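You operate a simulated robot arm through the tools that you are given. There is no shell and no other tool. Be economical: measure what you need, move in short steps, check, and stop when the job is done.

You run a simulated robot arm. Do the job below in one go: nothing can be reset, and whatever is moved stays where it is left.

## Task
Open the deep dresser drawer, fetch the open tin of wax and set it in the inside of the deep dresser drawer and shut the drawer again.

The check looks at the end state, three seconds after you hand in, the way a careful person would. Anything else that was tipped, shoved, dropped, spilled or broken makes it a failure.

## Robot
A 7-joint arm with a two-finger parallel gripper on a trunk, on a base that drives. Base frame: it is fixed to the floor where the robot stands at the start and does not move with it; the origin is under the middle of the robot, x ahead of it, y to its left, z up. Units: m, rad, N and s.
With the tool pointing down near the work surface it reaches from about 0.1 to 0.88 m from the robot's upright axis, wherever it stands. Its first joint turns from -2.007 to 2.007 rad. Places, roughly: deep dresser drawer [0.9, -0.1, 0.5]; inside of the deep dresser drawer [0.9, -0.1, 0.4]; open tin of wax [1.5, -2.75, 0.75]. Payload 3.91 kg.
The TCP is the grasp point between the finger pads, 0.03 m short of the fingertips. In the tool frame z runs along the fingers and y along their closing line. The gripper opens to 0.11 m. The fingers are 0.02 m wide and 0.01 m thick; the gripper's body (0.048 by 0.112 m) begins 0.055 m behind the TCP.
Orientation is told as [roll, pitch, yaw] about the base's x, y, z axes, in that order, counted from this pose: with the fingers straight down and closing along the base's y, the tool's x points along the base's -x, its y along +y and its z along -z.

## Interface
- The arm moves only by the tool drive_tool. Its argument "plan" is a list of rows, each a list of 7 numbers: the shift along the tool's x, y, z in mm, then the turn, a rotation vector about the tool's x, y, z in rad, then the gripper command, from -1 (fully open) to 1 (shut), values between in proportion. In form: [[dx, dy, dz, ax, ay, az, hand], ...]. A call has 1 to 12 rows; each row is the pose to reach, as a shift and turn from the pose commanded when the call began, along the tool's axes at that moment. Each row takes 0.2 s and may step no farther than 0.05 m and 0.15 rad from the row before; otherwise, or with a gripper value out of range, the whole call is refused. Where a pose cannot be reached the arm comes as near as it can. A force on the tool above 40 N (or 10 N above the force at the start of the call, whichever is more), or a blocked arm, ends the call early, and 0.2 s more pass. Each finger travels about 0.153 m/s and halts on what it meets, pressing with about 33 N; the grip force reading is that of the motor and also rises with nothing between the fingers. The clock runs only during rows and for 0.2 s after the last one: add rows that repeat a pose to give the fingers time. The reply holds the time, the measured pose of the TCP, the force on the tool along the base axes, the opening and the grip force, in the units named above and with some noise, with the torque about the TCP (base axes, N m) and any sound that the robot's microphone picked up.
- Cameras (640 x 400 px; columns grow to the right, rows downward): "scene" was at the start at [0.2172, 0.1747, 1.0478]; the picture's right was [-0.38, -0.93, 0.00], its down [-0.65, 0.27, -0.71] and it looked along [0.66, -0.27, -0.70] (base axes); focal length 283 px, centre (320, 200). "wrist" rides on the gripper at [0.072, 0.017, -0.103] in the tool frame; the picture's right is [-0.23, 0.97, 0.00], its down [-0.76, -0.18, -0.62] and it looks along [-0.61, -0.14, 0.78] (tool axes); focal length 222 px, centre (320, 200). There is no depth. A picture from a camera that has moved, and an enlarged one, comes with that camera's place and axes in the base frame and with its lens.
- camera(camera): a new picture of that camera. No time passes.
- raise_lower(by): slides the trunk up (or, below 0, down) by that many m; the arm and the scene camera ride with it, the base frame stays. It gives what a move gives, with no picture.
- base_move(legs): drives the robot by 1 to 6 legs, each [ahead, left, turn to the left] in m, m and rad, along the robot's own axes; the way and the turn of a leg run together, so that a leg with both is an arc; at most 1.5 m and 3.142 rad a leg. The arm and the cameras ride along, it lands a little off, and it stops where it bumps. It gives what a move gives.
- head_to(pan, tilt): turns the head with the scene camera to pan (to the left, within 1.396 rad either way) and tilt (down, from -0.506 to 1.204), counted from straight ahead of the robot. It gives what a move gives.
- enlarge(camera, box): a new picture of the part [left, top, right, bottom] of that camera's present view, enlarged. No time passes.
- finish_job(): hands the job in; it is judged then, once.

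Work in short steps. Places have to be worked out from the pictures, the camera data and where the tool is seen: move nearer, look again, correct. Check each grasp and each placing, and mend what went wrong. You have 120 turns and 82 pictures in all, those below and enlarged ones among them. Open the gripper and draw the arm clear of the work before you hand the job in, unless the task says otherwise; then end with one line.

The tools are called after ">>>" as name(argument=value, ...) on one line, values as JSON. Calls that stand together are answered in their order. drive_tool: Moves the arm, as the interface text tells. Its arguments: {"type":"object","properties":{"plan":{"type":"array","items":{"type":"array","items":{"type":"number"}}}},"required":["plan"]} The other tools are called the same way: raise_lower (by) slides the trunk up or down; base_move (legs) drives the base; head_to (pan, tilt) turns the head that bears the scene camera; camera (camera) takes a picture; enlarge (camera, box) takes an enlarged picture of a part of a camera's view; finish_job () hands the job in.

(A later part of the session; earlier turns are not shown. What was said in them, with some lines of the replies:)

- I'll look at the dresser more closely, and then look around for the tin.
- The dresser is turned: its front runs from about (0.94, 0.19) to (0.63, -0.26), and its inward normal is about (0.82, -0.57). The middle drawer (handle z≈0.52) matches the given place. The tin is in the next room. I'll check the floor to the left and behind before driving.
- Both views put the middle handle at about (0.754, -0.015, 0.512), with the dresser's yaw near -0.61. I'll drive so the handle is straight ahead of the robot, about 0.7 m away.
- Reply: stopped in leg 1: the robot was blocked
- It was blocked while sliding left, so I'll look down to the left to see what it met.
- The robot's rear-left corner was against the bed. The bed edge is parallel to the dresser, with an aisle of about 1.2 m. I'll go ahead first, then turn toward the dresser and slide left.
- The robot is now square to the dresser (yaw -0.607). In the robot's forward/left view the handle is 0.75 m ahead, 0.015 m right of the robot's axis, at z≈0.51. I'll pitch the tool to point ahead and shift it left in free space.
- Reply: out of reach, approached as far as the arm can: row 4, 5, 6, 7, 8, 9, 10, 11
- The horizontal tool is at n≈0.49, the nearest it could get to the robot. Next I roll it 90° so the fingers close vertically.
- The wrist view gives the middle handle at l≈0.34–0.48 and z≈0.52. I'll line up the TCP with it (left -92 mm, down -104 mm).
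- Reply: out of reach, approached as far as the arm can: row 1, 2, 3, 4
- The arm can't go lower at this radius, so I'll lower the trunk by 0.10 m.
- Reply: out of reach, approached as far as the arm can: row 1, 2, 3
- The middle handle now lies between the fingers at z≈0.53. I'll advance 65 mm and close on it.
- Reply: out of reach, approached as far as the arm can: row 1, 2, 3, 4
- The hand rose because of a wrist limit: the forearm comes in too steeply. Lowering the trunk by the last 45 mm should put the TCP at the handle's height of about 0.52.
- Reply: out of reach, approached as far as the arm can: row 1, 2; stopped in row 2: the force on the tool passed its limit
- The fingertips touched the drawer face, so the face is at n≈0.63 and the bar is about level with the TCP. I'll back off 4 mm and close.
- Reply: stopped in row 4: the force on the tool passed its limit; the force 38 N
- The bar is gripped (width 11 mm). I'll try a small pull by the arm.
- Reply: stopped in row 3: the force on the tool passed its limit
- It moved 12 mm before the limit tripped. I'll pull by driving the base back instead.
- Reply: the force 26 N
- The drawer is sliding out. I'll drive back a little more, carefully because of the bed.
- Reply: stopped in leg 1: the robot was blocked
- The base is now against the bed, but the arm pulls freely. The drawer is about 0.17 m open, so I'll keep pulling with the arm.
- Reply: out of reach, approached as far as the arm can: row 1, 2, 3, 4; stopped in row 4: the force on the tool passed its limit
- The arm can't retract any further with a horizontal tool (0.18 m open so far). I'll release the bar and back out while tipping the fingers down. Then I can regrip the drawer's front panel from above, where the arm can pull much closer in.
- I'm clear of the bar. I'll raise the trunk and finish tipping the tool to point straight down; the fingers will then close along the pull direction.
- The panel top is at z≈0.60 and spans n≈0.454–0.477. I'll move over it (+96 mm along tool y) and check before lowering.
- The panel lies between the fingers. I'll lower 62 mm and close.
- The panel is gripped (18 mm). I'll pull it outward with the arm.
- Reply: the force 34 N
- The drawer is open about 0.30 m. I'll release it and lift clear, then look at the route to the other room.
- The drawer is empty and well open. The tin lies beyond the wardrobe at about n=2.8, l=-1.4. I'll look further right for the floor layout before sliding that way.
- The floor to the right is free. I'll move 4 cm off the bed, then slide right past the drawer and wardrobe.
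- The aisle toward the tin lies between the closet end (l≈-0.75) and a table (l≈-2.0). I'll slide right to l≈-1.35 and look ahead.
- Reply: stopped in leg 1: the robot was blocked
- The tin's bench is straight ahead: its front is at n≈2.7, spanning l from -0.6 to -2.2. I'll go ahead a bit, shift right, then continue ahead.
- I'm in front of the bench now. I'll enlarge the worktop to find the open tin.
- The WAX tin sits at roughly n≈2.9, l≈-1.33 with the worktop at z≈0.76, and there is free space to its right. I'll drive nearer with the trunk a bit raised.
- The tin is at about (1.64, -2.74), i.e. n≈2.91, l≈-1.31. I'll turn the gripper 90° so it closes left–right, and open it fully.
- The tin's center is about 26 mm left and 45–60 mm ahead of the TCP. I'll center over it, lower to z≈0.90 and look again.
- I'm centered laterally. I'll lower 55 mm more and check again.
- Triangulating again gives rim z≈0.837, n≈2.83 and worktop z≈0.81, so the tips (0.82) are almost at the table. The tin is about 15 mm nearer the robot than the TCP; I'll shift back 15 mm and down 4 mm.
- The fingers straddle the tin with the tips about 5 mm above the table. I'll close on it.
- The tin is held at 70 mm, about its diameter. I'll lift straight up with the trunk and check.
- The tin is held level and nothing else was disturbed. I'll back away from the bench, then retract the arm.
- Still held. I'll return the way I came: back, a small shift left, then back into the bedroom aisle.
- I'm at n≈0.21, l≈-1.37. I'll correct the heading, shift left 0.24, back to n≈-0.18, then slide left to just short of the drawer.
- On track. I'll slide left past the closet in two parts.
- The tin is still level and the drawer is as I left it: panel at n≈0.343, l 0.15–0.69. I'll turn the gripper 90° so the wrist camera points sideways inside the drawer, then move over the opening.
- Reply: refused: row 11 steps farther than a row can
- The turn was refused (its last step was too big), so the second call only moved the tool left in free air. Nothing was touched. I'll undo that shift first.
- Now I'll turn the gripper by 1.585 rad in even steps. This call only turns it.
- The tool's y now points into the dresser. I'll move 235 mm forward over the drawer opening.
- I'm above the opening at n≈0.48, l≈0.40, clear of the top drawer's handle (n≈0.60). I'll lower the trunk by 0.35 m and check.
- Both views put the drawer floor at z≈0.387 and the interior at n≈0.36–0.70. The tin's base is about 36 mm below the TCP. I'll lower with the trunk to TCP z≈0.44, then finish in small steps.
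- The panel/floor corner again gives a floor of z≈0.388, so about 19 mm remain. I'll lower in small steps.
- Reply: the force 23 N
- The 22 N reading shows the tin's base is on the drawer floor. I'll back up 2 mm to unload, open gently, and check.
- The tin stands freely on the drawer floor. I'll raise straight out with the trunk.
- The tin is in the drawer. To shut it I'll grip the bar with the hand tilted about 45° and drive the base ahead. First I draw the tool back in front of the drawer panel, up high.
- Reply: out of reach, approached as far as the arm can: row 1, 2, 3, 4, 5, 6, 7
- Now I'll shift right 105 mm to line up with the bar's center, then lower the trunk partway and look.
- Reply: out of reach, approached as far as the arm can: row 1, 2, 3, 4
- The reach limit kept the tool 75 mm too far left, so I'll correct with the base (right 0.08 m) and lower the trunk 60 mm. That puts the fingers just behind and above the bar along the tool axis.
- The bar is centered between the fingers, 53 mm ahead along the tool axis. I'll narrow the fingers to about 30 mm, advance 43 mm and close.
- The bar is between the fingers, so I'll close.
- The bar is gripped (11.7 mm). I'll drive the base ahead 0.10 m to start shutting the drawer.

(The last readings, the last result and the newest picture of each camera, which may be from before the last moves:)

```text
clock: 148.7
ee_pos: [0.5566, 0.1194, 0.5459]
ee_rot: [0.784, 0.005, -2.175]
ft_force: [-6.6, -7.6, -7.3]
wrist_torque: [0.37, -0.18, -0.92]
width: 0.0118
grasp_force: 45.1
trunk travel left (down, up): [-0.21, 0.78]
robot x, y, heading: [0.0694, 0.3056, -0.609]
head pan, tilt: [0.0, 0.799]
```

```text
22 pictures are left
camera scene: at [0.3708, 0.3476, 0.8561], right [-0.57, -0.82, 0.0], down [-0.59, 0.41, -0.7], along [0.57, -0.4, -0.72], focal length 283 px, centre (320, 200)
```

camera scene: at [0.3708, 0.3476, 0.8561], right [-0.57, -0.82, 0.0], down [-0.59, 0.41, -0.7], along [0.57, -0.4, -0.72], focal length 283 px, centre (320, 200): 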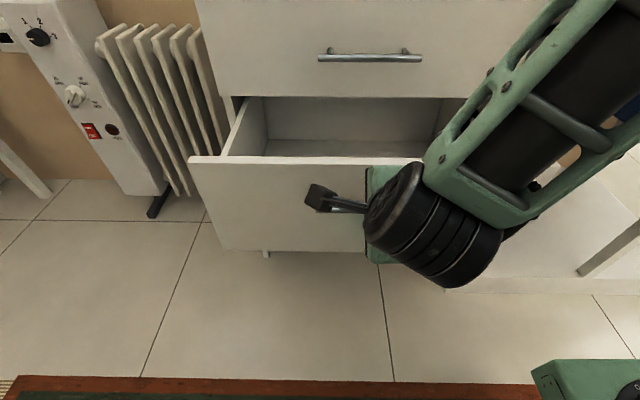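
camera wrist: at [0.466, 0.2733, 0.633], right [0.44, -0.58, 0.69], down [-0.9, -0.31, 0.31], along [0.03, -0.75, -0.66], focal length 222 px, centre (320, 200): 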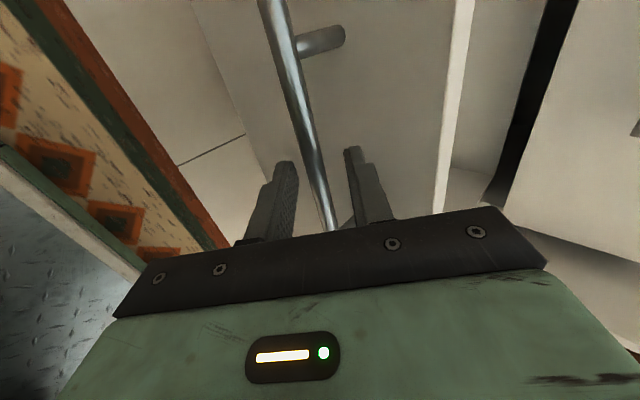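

The drawer slides in well. I'll continue 0.12 m and check clearances.

>>> base_move(legs=[[0.12, 0, 0]])

>>> camera(camera="scene")

>>> camera(camera="wrist")

```text
clock: 149.9
ee_pos: [0.6548, 0.0498, 0.545]
ee_rot: [0.786, 0.003, -2.175]
ft_force: [-19.3, -28.8, 4.3]
wrist_torque: [0.13, -0.19, -1.07]
width: 0.012
grasp_force: 45.6
trunk travel left (down, up): [-0.21, 0.78]
robot x, y, heading: [0.1689, 0.2398, -0.605]
head pan, tilt: [0.0, 0.799]
```

```text
21 pictures are left
camera scene: at [0.4683, 0.2795, 0.8563], right [-0.57, -0.82, 0.0], down [-0.59, 0.41, -0.7], along [0.57, -0.4, -0.72], focal length 283 px, centre (320, 200)
```

scene: 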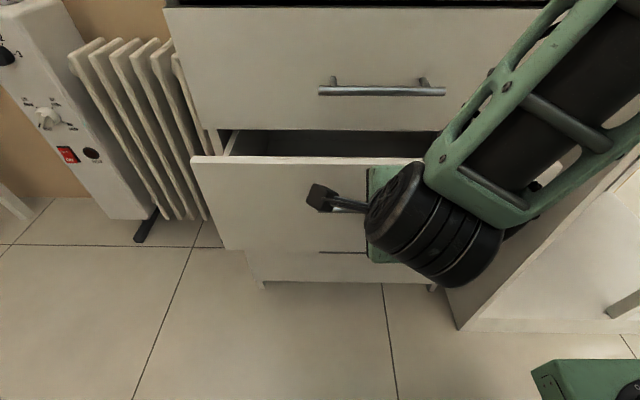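

```text
20 pictures are left
camera wrist: at [0.6455, 0.1447, 0.6299], right [0.44, -0.58, 0.69], down [-0.9, -0.3, 0.31], along [0.03, -0.76, -0.65], focal length 222 px, centre (320, 200)
```

wrist: 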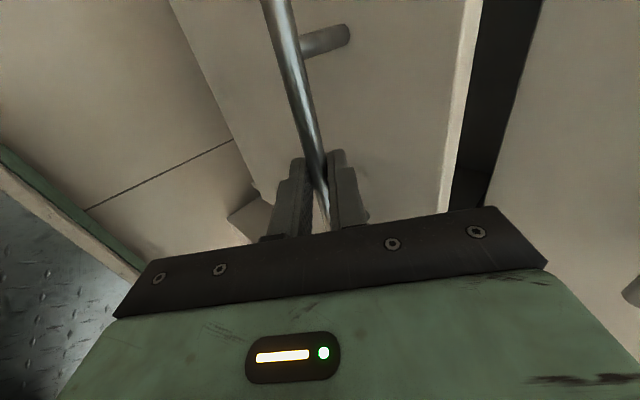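

About 80 mm remain, with some sideways load, so I'll go ahead 60 mm with a slight right trim.

>>> base_move(legs=[[0.06, -0.004, 0]])

>>> camera(camera="scene")

```text
clock: 150.9
ee_pos: [0.7021, 0.0146, 0.5449]
ee_rot: [0.786, 0.002, -2.171]
ft_force: [11.8, 16.8, -2.1]
wrist_torque: [0.58, -0.33, -0.69]
width: 0.0115
grasp_force: 45.1
trunk travel left (down, up): [-0.21, 0.78]
robot x, y, heading: [0.2178, 0.2007, -0.61]
head pan, tilt: [0.0, 0.799]
```

```text
19 pictures are left
camera scene: at [0.5152, 0.2436, 0.8561], right [-0.57, -0.82, 0.0], down [-0.59, 0.41, -0.7], along [0.57, -0.4, -0.72], focal length 283 px, centre (320, 200)
```

scene: 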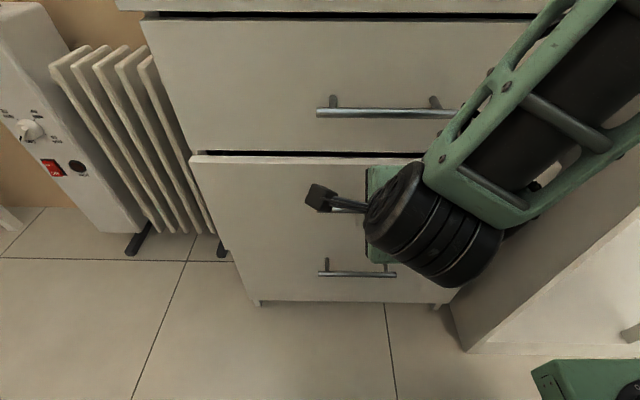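

About 20–25 mm remain. I'll push the rest with the arm in small steps, since it stops on force.

>>> drive_tool(plan=[[0, 3, 3, 0, 0, 0, 0.9], [0, 6, 6, 0, 0, 0, 0.9], [0, 9, 9, 0, 0, 0, 0.9], [0, 12, 12, 0, 0, 0, 0.9], [0, 15, 15, 0, 0, 0, 0.9], [0, 18, 18, 0, 0, 0, 0.9], [0, 20, 20, 0, 0, 0, 0.9]])

>>> enlarge(camera="scene", box=[120, 60, 440, 260])

>>> camera(camera="wrist")

```text
clock: 152.2
ee_pos: [0.7168, 0.0048, 0.5425]
ee_rot: [0.779, 0.004, -2.169]
ft_force: [-10.2, 4.3, 12.9]
wrist_torque: [0.45, -0.32, -0.82]
width: 0.0119
grasp_force: 44.8
trunk travel left (down, up): [-0.21, 0.78]
robot x, y, heading: [0.2138, 0.2022, -0.608]
head pan, tilt: [0.0, 0.799]
stopped in row 6: the force on the tool passed its limit (the readings are from after the stop); the commanded pose is now the measured one
```

```text
2.00 times, centred on (280, 160) of scene
camera zoom: at [0.514, 0.2438, 0.8563], right [-0.57, -0.82, 0.0], down [-0.59, 0.41, -0.7], along [0.57, -0.4, -0.72], focal length 567 px, centre (400, 280)
```

zoom: 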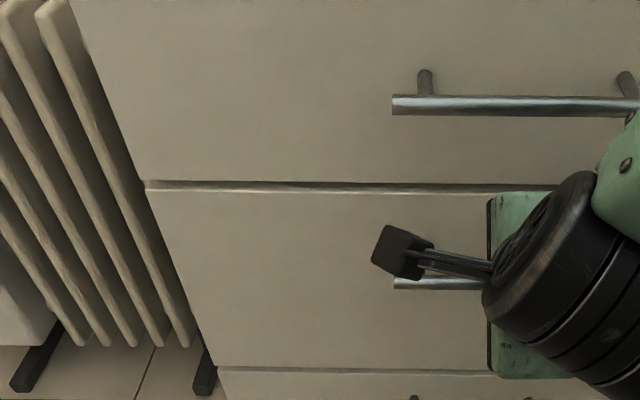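

```text
17 pictures are left
camera wrist: at [0.7078, 0.099, 0.6291], right [0.44, -0.58, 0.68], down [-0.9, -0.32, 0.32], along [0.03, -0.75, -0.66], focal length 222 px, centre (320, 200)
```

wrist: 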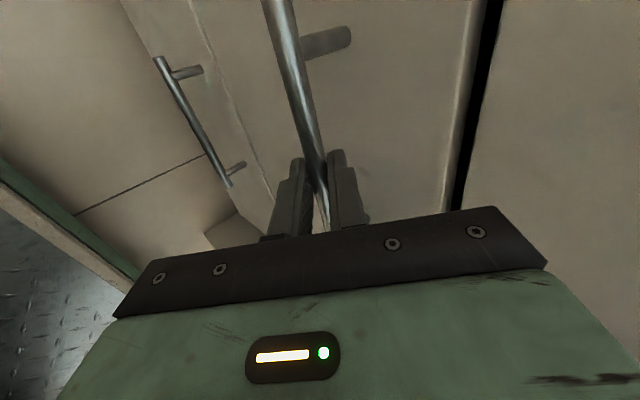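

It's nearly flush, so I'll give one more small push.

>>> drive_tool(plan=[[0, 3, 3, 0, 0, 0, 0.9], [0, 6, 6, 0, 0, 0, 0.9], [0, 9, 9, 0, 0, 0, 0.9], [0, 12, 12, 0, 0, 0, 0.9], [0, 15, 15, 0, 0, 0, 0.9]])

>>> enlarge(camera="scene", box=[120, 60, 440, 260])

```text
clock: 152.8
ee_pos: [0.7202, 0.0041, 0.5415]
ee_rot: [0.768, 0.006, -2.162]
ft_force: [-10.0, 4.1, 10.2]
wrist_torque: [0.63, -0.37, -0.73]
width: 0.0116
grasp_force: 45.0
trunk travel left (down, up): [-0.21, 0.78]
robot x, y, heading: [0.2158, 0.2, -0.607]
head pan, tilt: [0.0, 0.799]
stopped in row 2: the force on the tool passed its limit (the readings are from after the stop); the commanded pose is now the measured one
```

```text
2.00 times, centred on (280, 160) of scene
camera zoom: at [0.5136, 0.244, 0.8561], right [-0.57, -0.82, 0.0], down [-0.59, 0.41, -0.7], along [0.57, -0.4, -0.72], focal length 567 px, centre (400, 280)
```

zoom: 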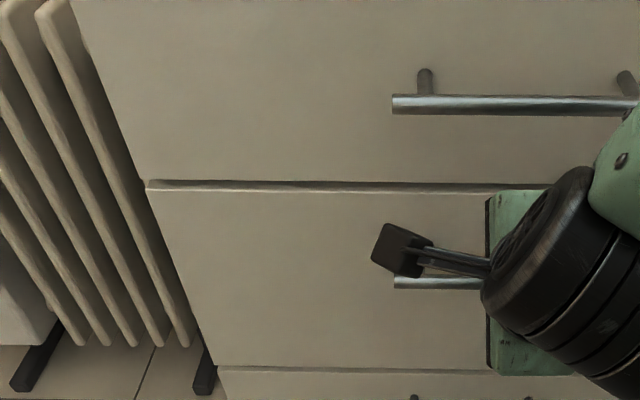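

It's against its stop. I'll open the fingers a little and back out along the tool axis.

>>> drive_tool(plan=[[0, 0, 0, 0, 0, 0, 0.5], [0, 0, 0, 0, 0, 0, 0.45], [0, 0, -10, 0, 0, 0, 0.45], [0, 0, -20, 0, 0, 0, 0.45], [0, 0, -30, 0, 0, 0, 0.45], [0, 0, -45, 0, 0, 0, 0.45], [0, 0, -60, 0, 0, 0, 0.45]])

>>> camera(camera="wrist")

```text
clock: 154.4
ee_pos: [0.6847, 0.0276, 0.5843]
ee_rot: [0.767, 0.003, -2.162]
ft_force: [0.5, 0.1, -0.6]
wrist_torque: [-0.01, 0.0, -0.02]
width: 0.0303
grasp_force: 0.1
trunk travel left (down, up): [-0.21, 0.78]
robot x, y, heading: [0.2142, 0.2044, -0.606]
head pan, tilt: [0.0, 0.799]
```

```text
15 pictures are left
camera wrist: at [0.6751, 0.1207, 0.6702], right [0.45, -0.58, 0.68], down [-0.89, -0.32, 0.32], along [0.03, -0.75, -0.66], focal length 222 px, centre (320, 200)
```

wrist: 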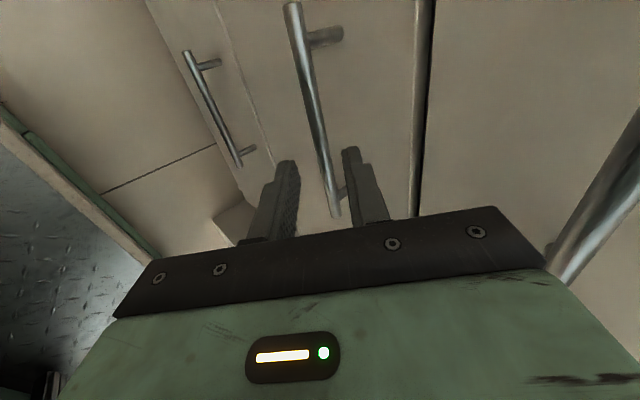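

I'm clear of the bar. I'll back the base away, raise the trunk and look at the dresser from the front.

>>> base_move(legs=[[-0.2, 0.1, 0]])

>>> raise_lower(by=0.3)

>>> head_to(pan=-0.05, tilt=0.75)

>>> camera(camera="scene")

```text
clock: 156.1
ee_pos: [0.5673, 0.2266, 0.5832]
ee_rot: [0.769, 0.004, -2.164]
ft_force: [-0.3, 0.6, 0.3]
wrist_torque: [-0.01, -0.01, 0.0]
width: 0.0305
grasp_force: 0.0
trunk travel left (down, up): [-0.21, 0.78]
robot x, y, heading: [0.0974, 0.4013, -0.609]
head pan, tilt: [0.0, 0.799]
```

```text
clock: 159.1
ee_pos: [0.5676, 0.2267, 0.8824]
ee_rot: [0.767, 0.003, -2.164]
ft_force: [-0.5, 0.8, -0.2]
wrist_torque: [0.01, 0.01, 0.01]
width: 0.03
grasp_force: 0.0
trunk travel left (down, up): [-0.51, 0.48]
robot x, y, heading: [0.0959, 0.4036, -0.608]
head pan, tilt: [0.0, 0.799]
```

```text
clock: 159.7
ee_pos: [0.5678, 0.2262, 0.8844]
ee_rot: [0.769, 0.006, -2.162]
ft_force: [1.2, -0.1, 0.0]
wrist_torque: [0.02, -0.03, -0.03]
width: 0.0303
grasp_force: 0.0
trunk travel left (down, up): [-0.51, 0.48]
robot x, y, heading: [0.1033, 0.4053, -0.613]
head pan, tilt: [-0.051, 0.75]
```

```text
14 pictures are left
camera scene: at [0.3976, 0.4396, 1.1601], right [-0.61, -0.79, 0.0], down [-0.54, 0.42, -0.73], along [0.58, -0.45, -0.68], focal length 283 px, centre (320, 200)
```

scene: 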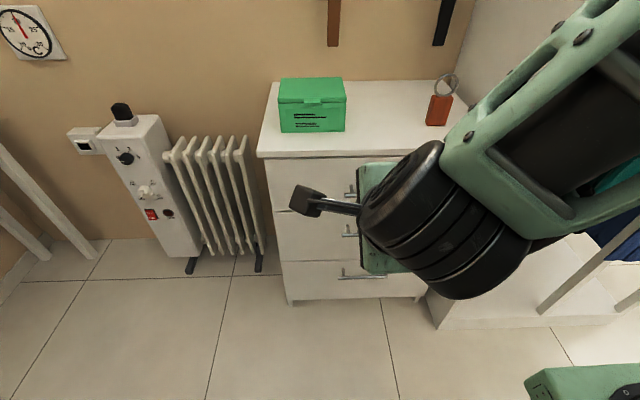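

>>> enlarge(camera="scene", box=[250, 140, 410, 310])

>>> enlarge(camera="wrist", box=[0, 0, 640, 400])

```text
2.35 times, centred on (330, 225) of scene
camera zoom: at [0.3976, 0.4396, 1.1601], right [-0.61, -0.79, 0.0], down [-0.54, 0.42, -0.73], along [0.58, -0.45, -0.68], focal length 667 px, centre (296, 141)
```

zoom: 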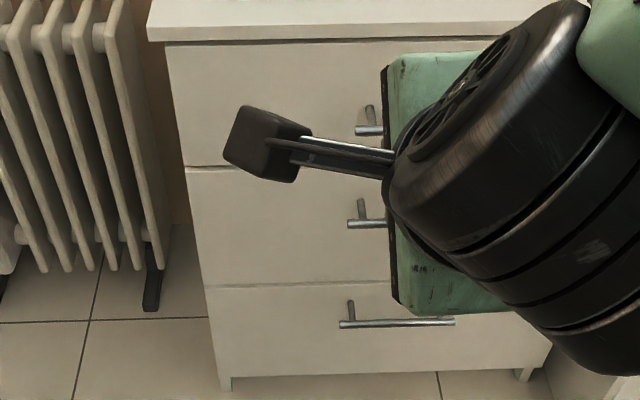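

```text
1.00 times, centred on (320, 200) of wrist
camera zoom: at [0.5591, 0.3203, 0.97], right [0.45, -0.58, 0.68], down [-0.89, -0.32, 0.32], along [0.03, -0.75, -0.66], focal length 222 px, centre (320, 200)
```

zoom: 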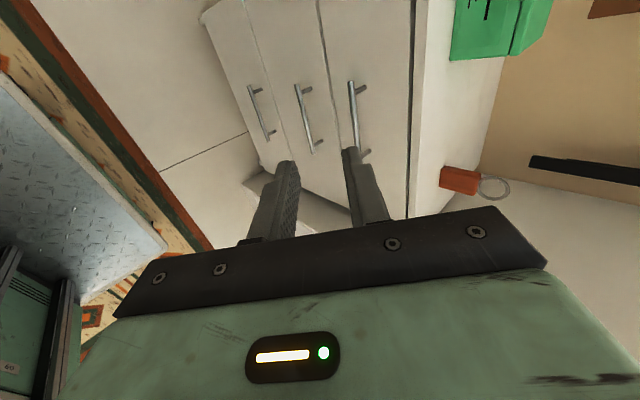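

I'll look closer at the seam on the left edge to judge whether the middle panel is still a few mm proud.

>>> enlarge(camera="scene", box=[260, 180, 340, 230])

>>> enlarge(camera="scene", box=[265, 240, 345, 290])

```text
8.00 times, centred on (300, 205) of scene
camera zoom: at [0.3976, 0.4396, 1.1601], right [-0.61, -0.79, 0.0], down [-0.54, 0.42, -0.73], along [0.58, -0.45, -0.68], focal length 2268 px, centre (480, 160)
```

zoom: 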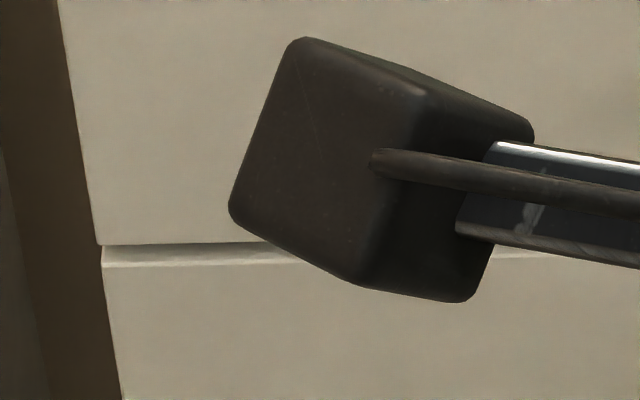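

```text
8.00 times, centred on (305, 265) of scene
camera zoom: at [0.3976, 0.4396, 1.1601], right [-0.61, -0.79, 0.0], down [-0.54, 0.42, -0.73], along [0.58, -0.45, -0.68], focal length 2268 px, centre (440, -320)
```

zoom: 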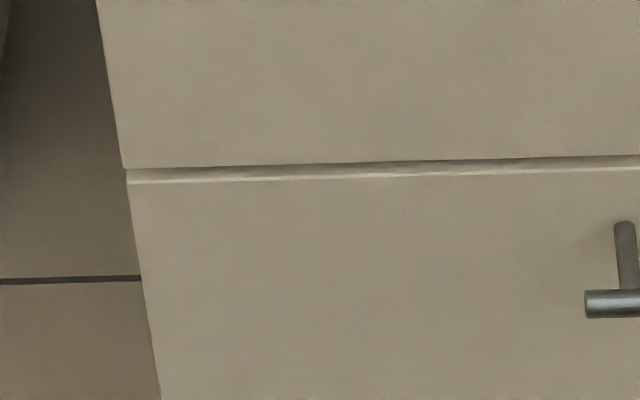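

The middle panel's edge is in line with the drawers above and below to within about 1 mm, so the drawer is shut. I'll open the gripper and pull back a little further.

>>> drive_tool(plan=[[0, 0, -10, 0, 0, 0, 0], [0, 0, -30, 0, 0, 0, -0.5], [0, 0, -50, 0, 0, 0, -1], [0, 0, -50, 0, 0, 0, -1], [0, 0, -50, 0, 0, 0, -1]])

>>> camera(camera="wrist")

```text
clock: 160.9
ee_pos: [0.5394, 0.2452, 0.919]
ee_rot: [0.769, 0.005, -2.165]
ft_force: [-0.2, 0.0, -0.1]
wrist_torque: [0.0, 0.02, 0.0]
width: 0.11
grasp_force: 0.1
trunk travel left (down, up): [-0.51, 0.48]
robot x, y, heading: [0.1022, 0.4047, -0.608]
head pan, tilt: [-0.051, 0.75]
```

```text
9 pictures are left
camera wrist: at [0.5305, 0.3391, 1.006], right [0.45, -0.58, 0.68], down [-0.89, -0.32, 0.32], along [0.03, -0.75, -0.66], focal length 222 px, centre (320, 200)
```

wrist: 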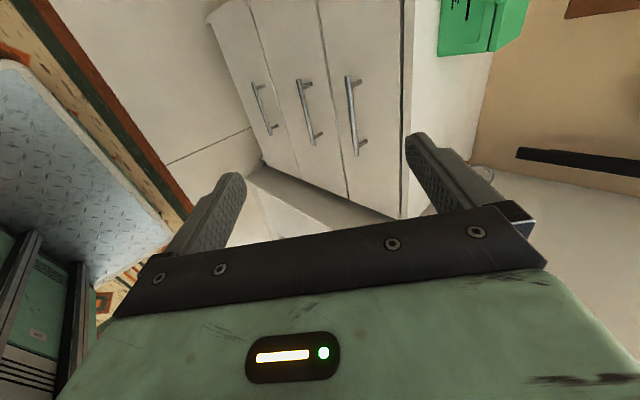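

The drawer is shut with the tin inside, the arm is clear and the gripper is open. I'm handing in.

>>> finish_job()

```text
The job is handed in.
```

The open tin of wax is standing upright in the deep dresser drawer (I took this to be the middle of the three), and the drawer is shut, flush to within about 1 mm.
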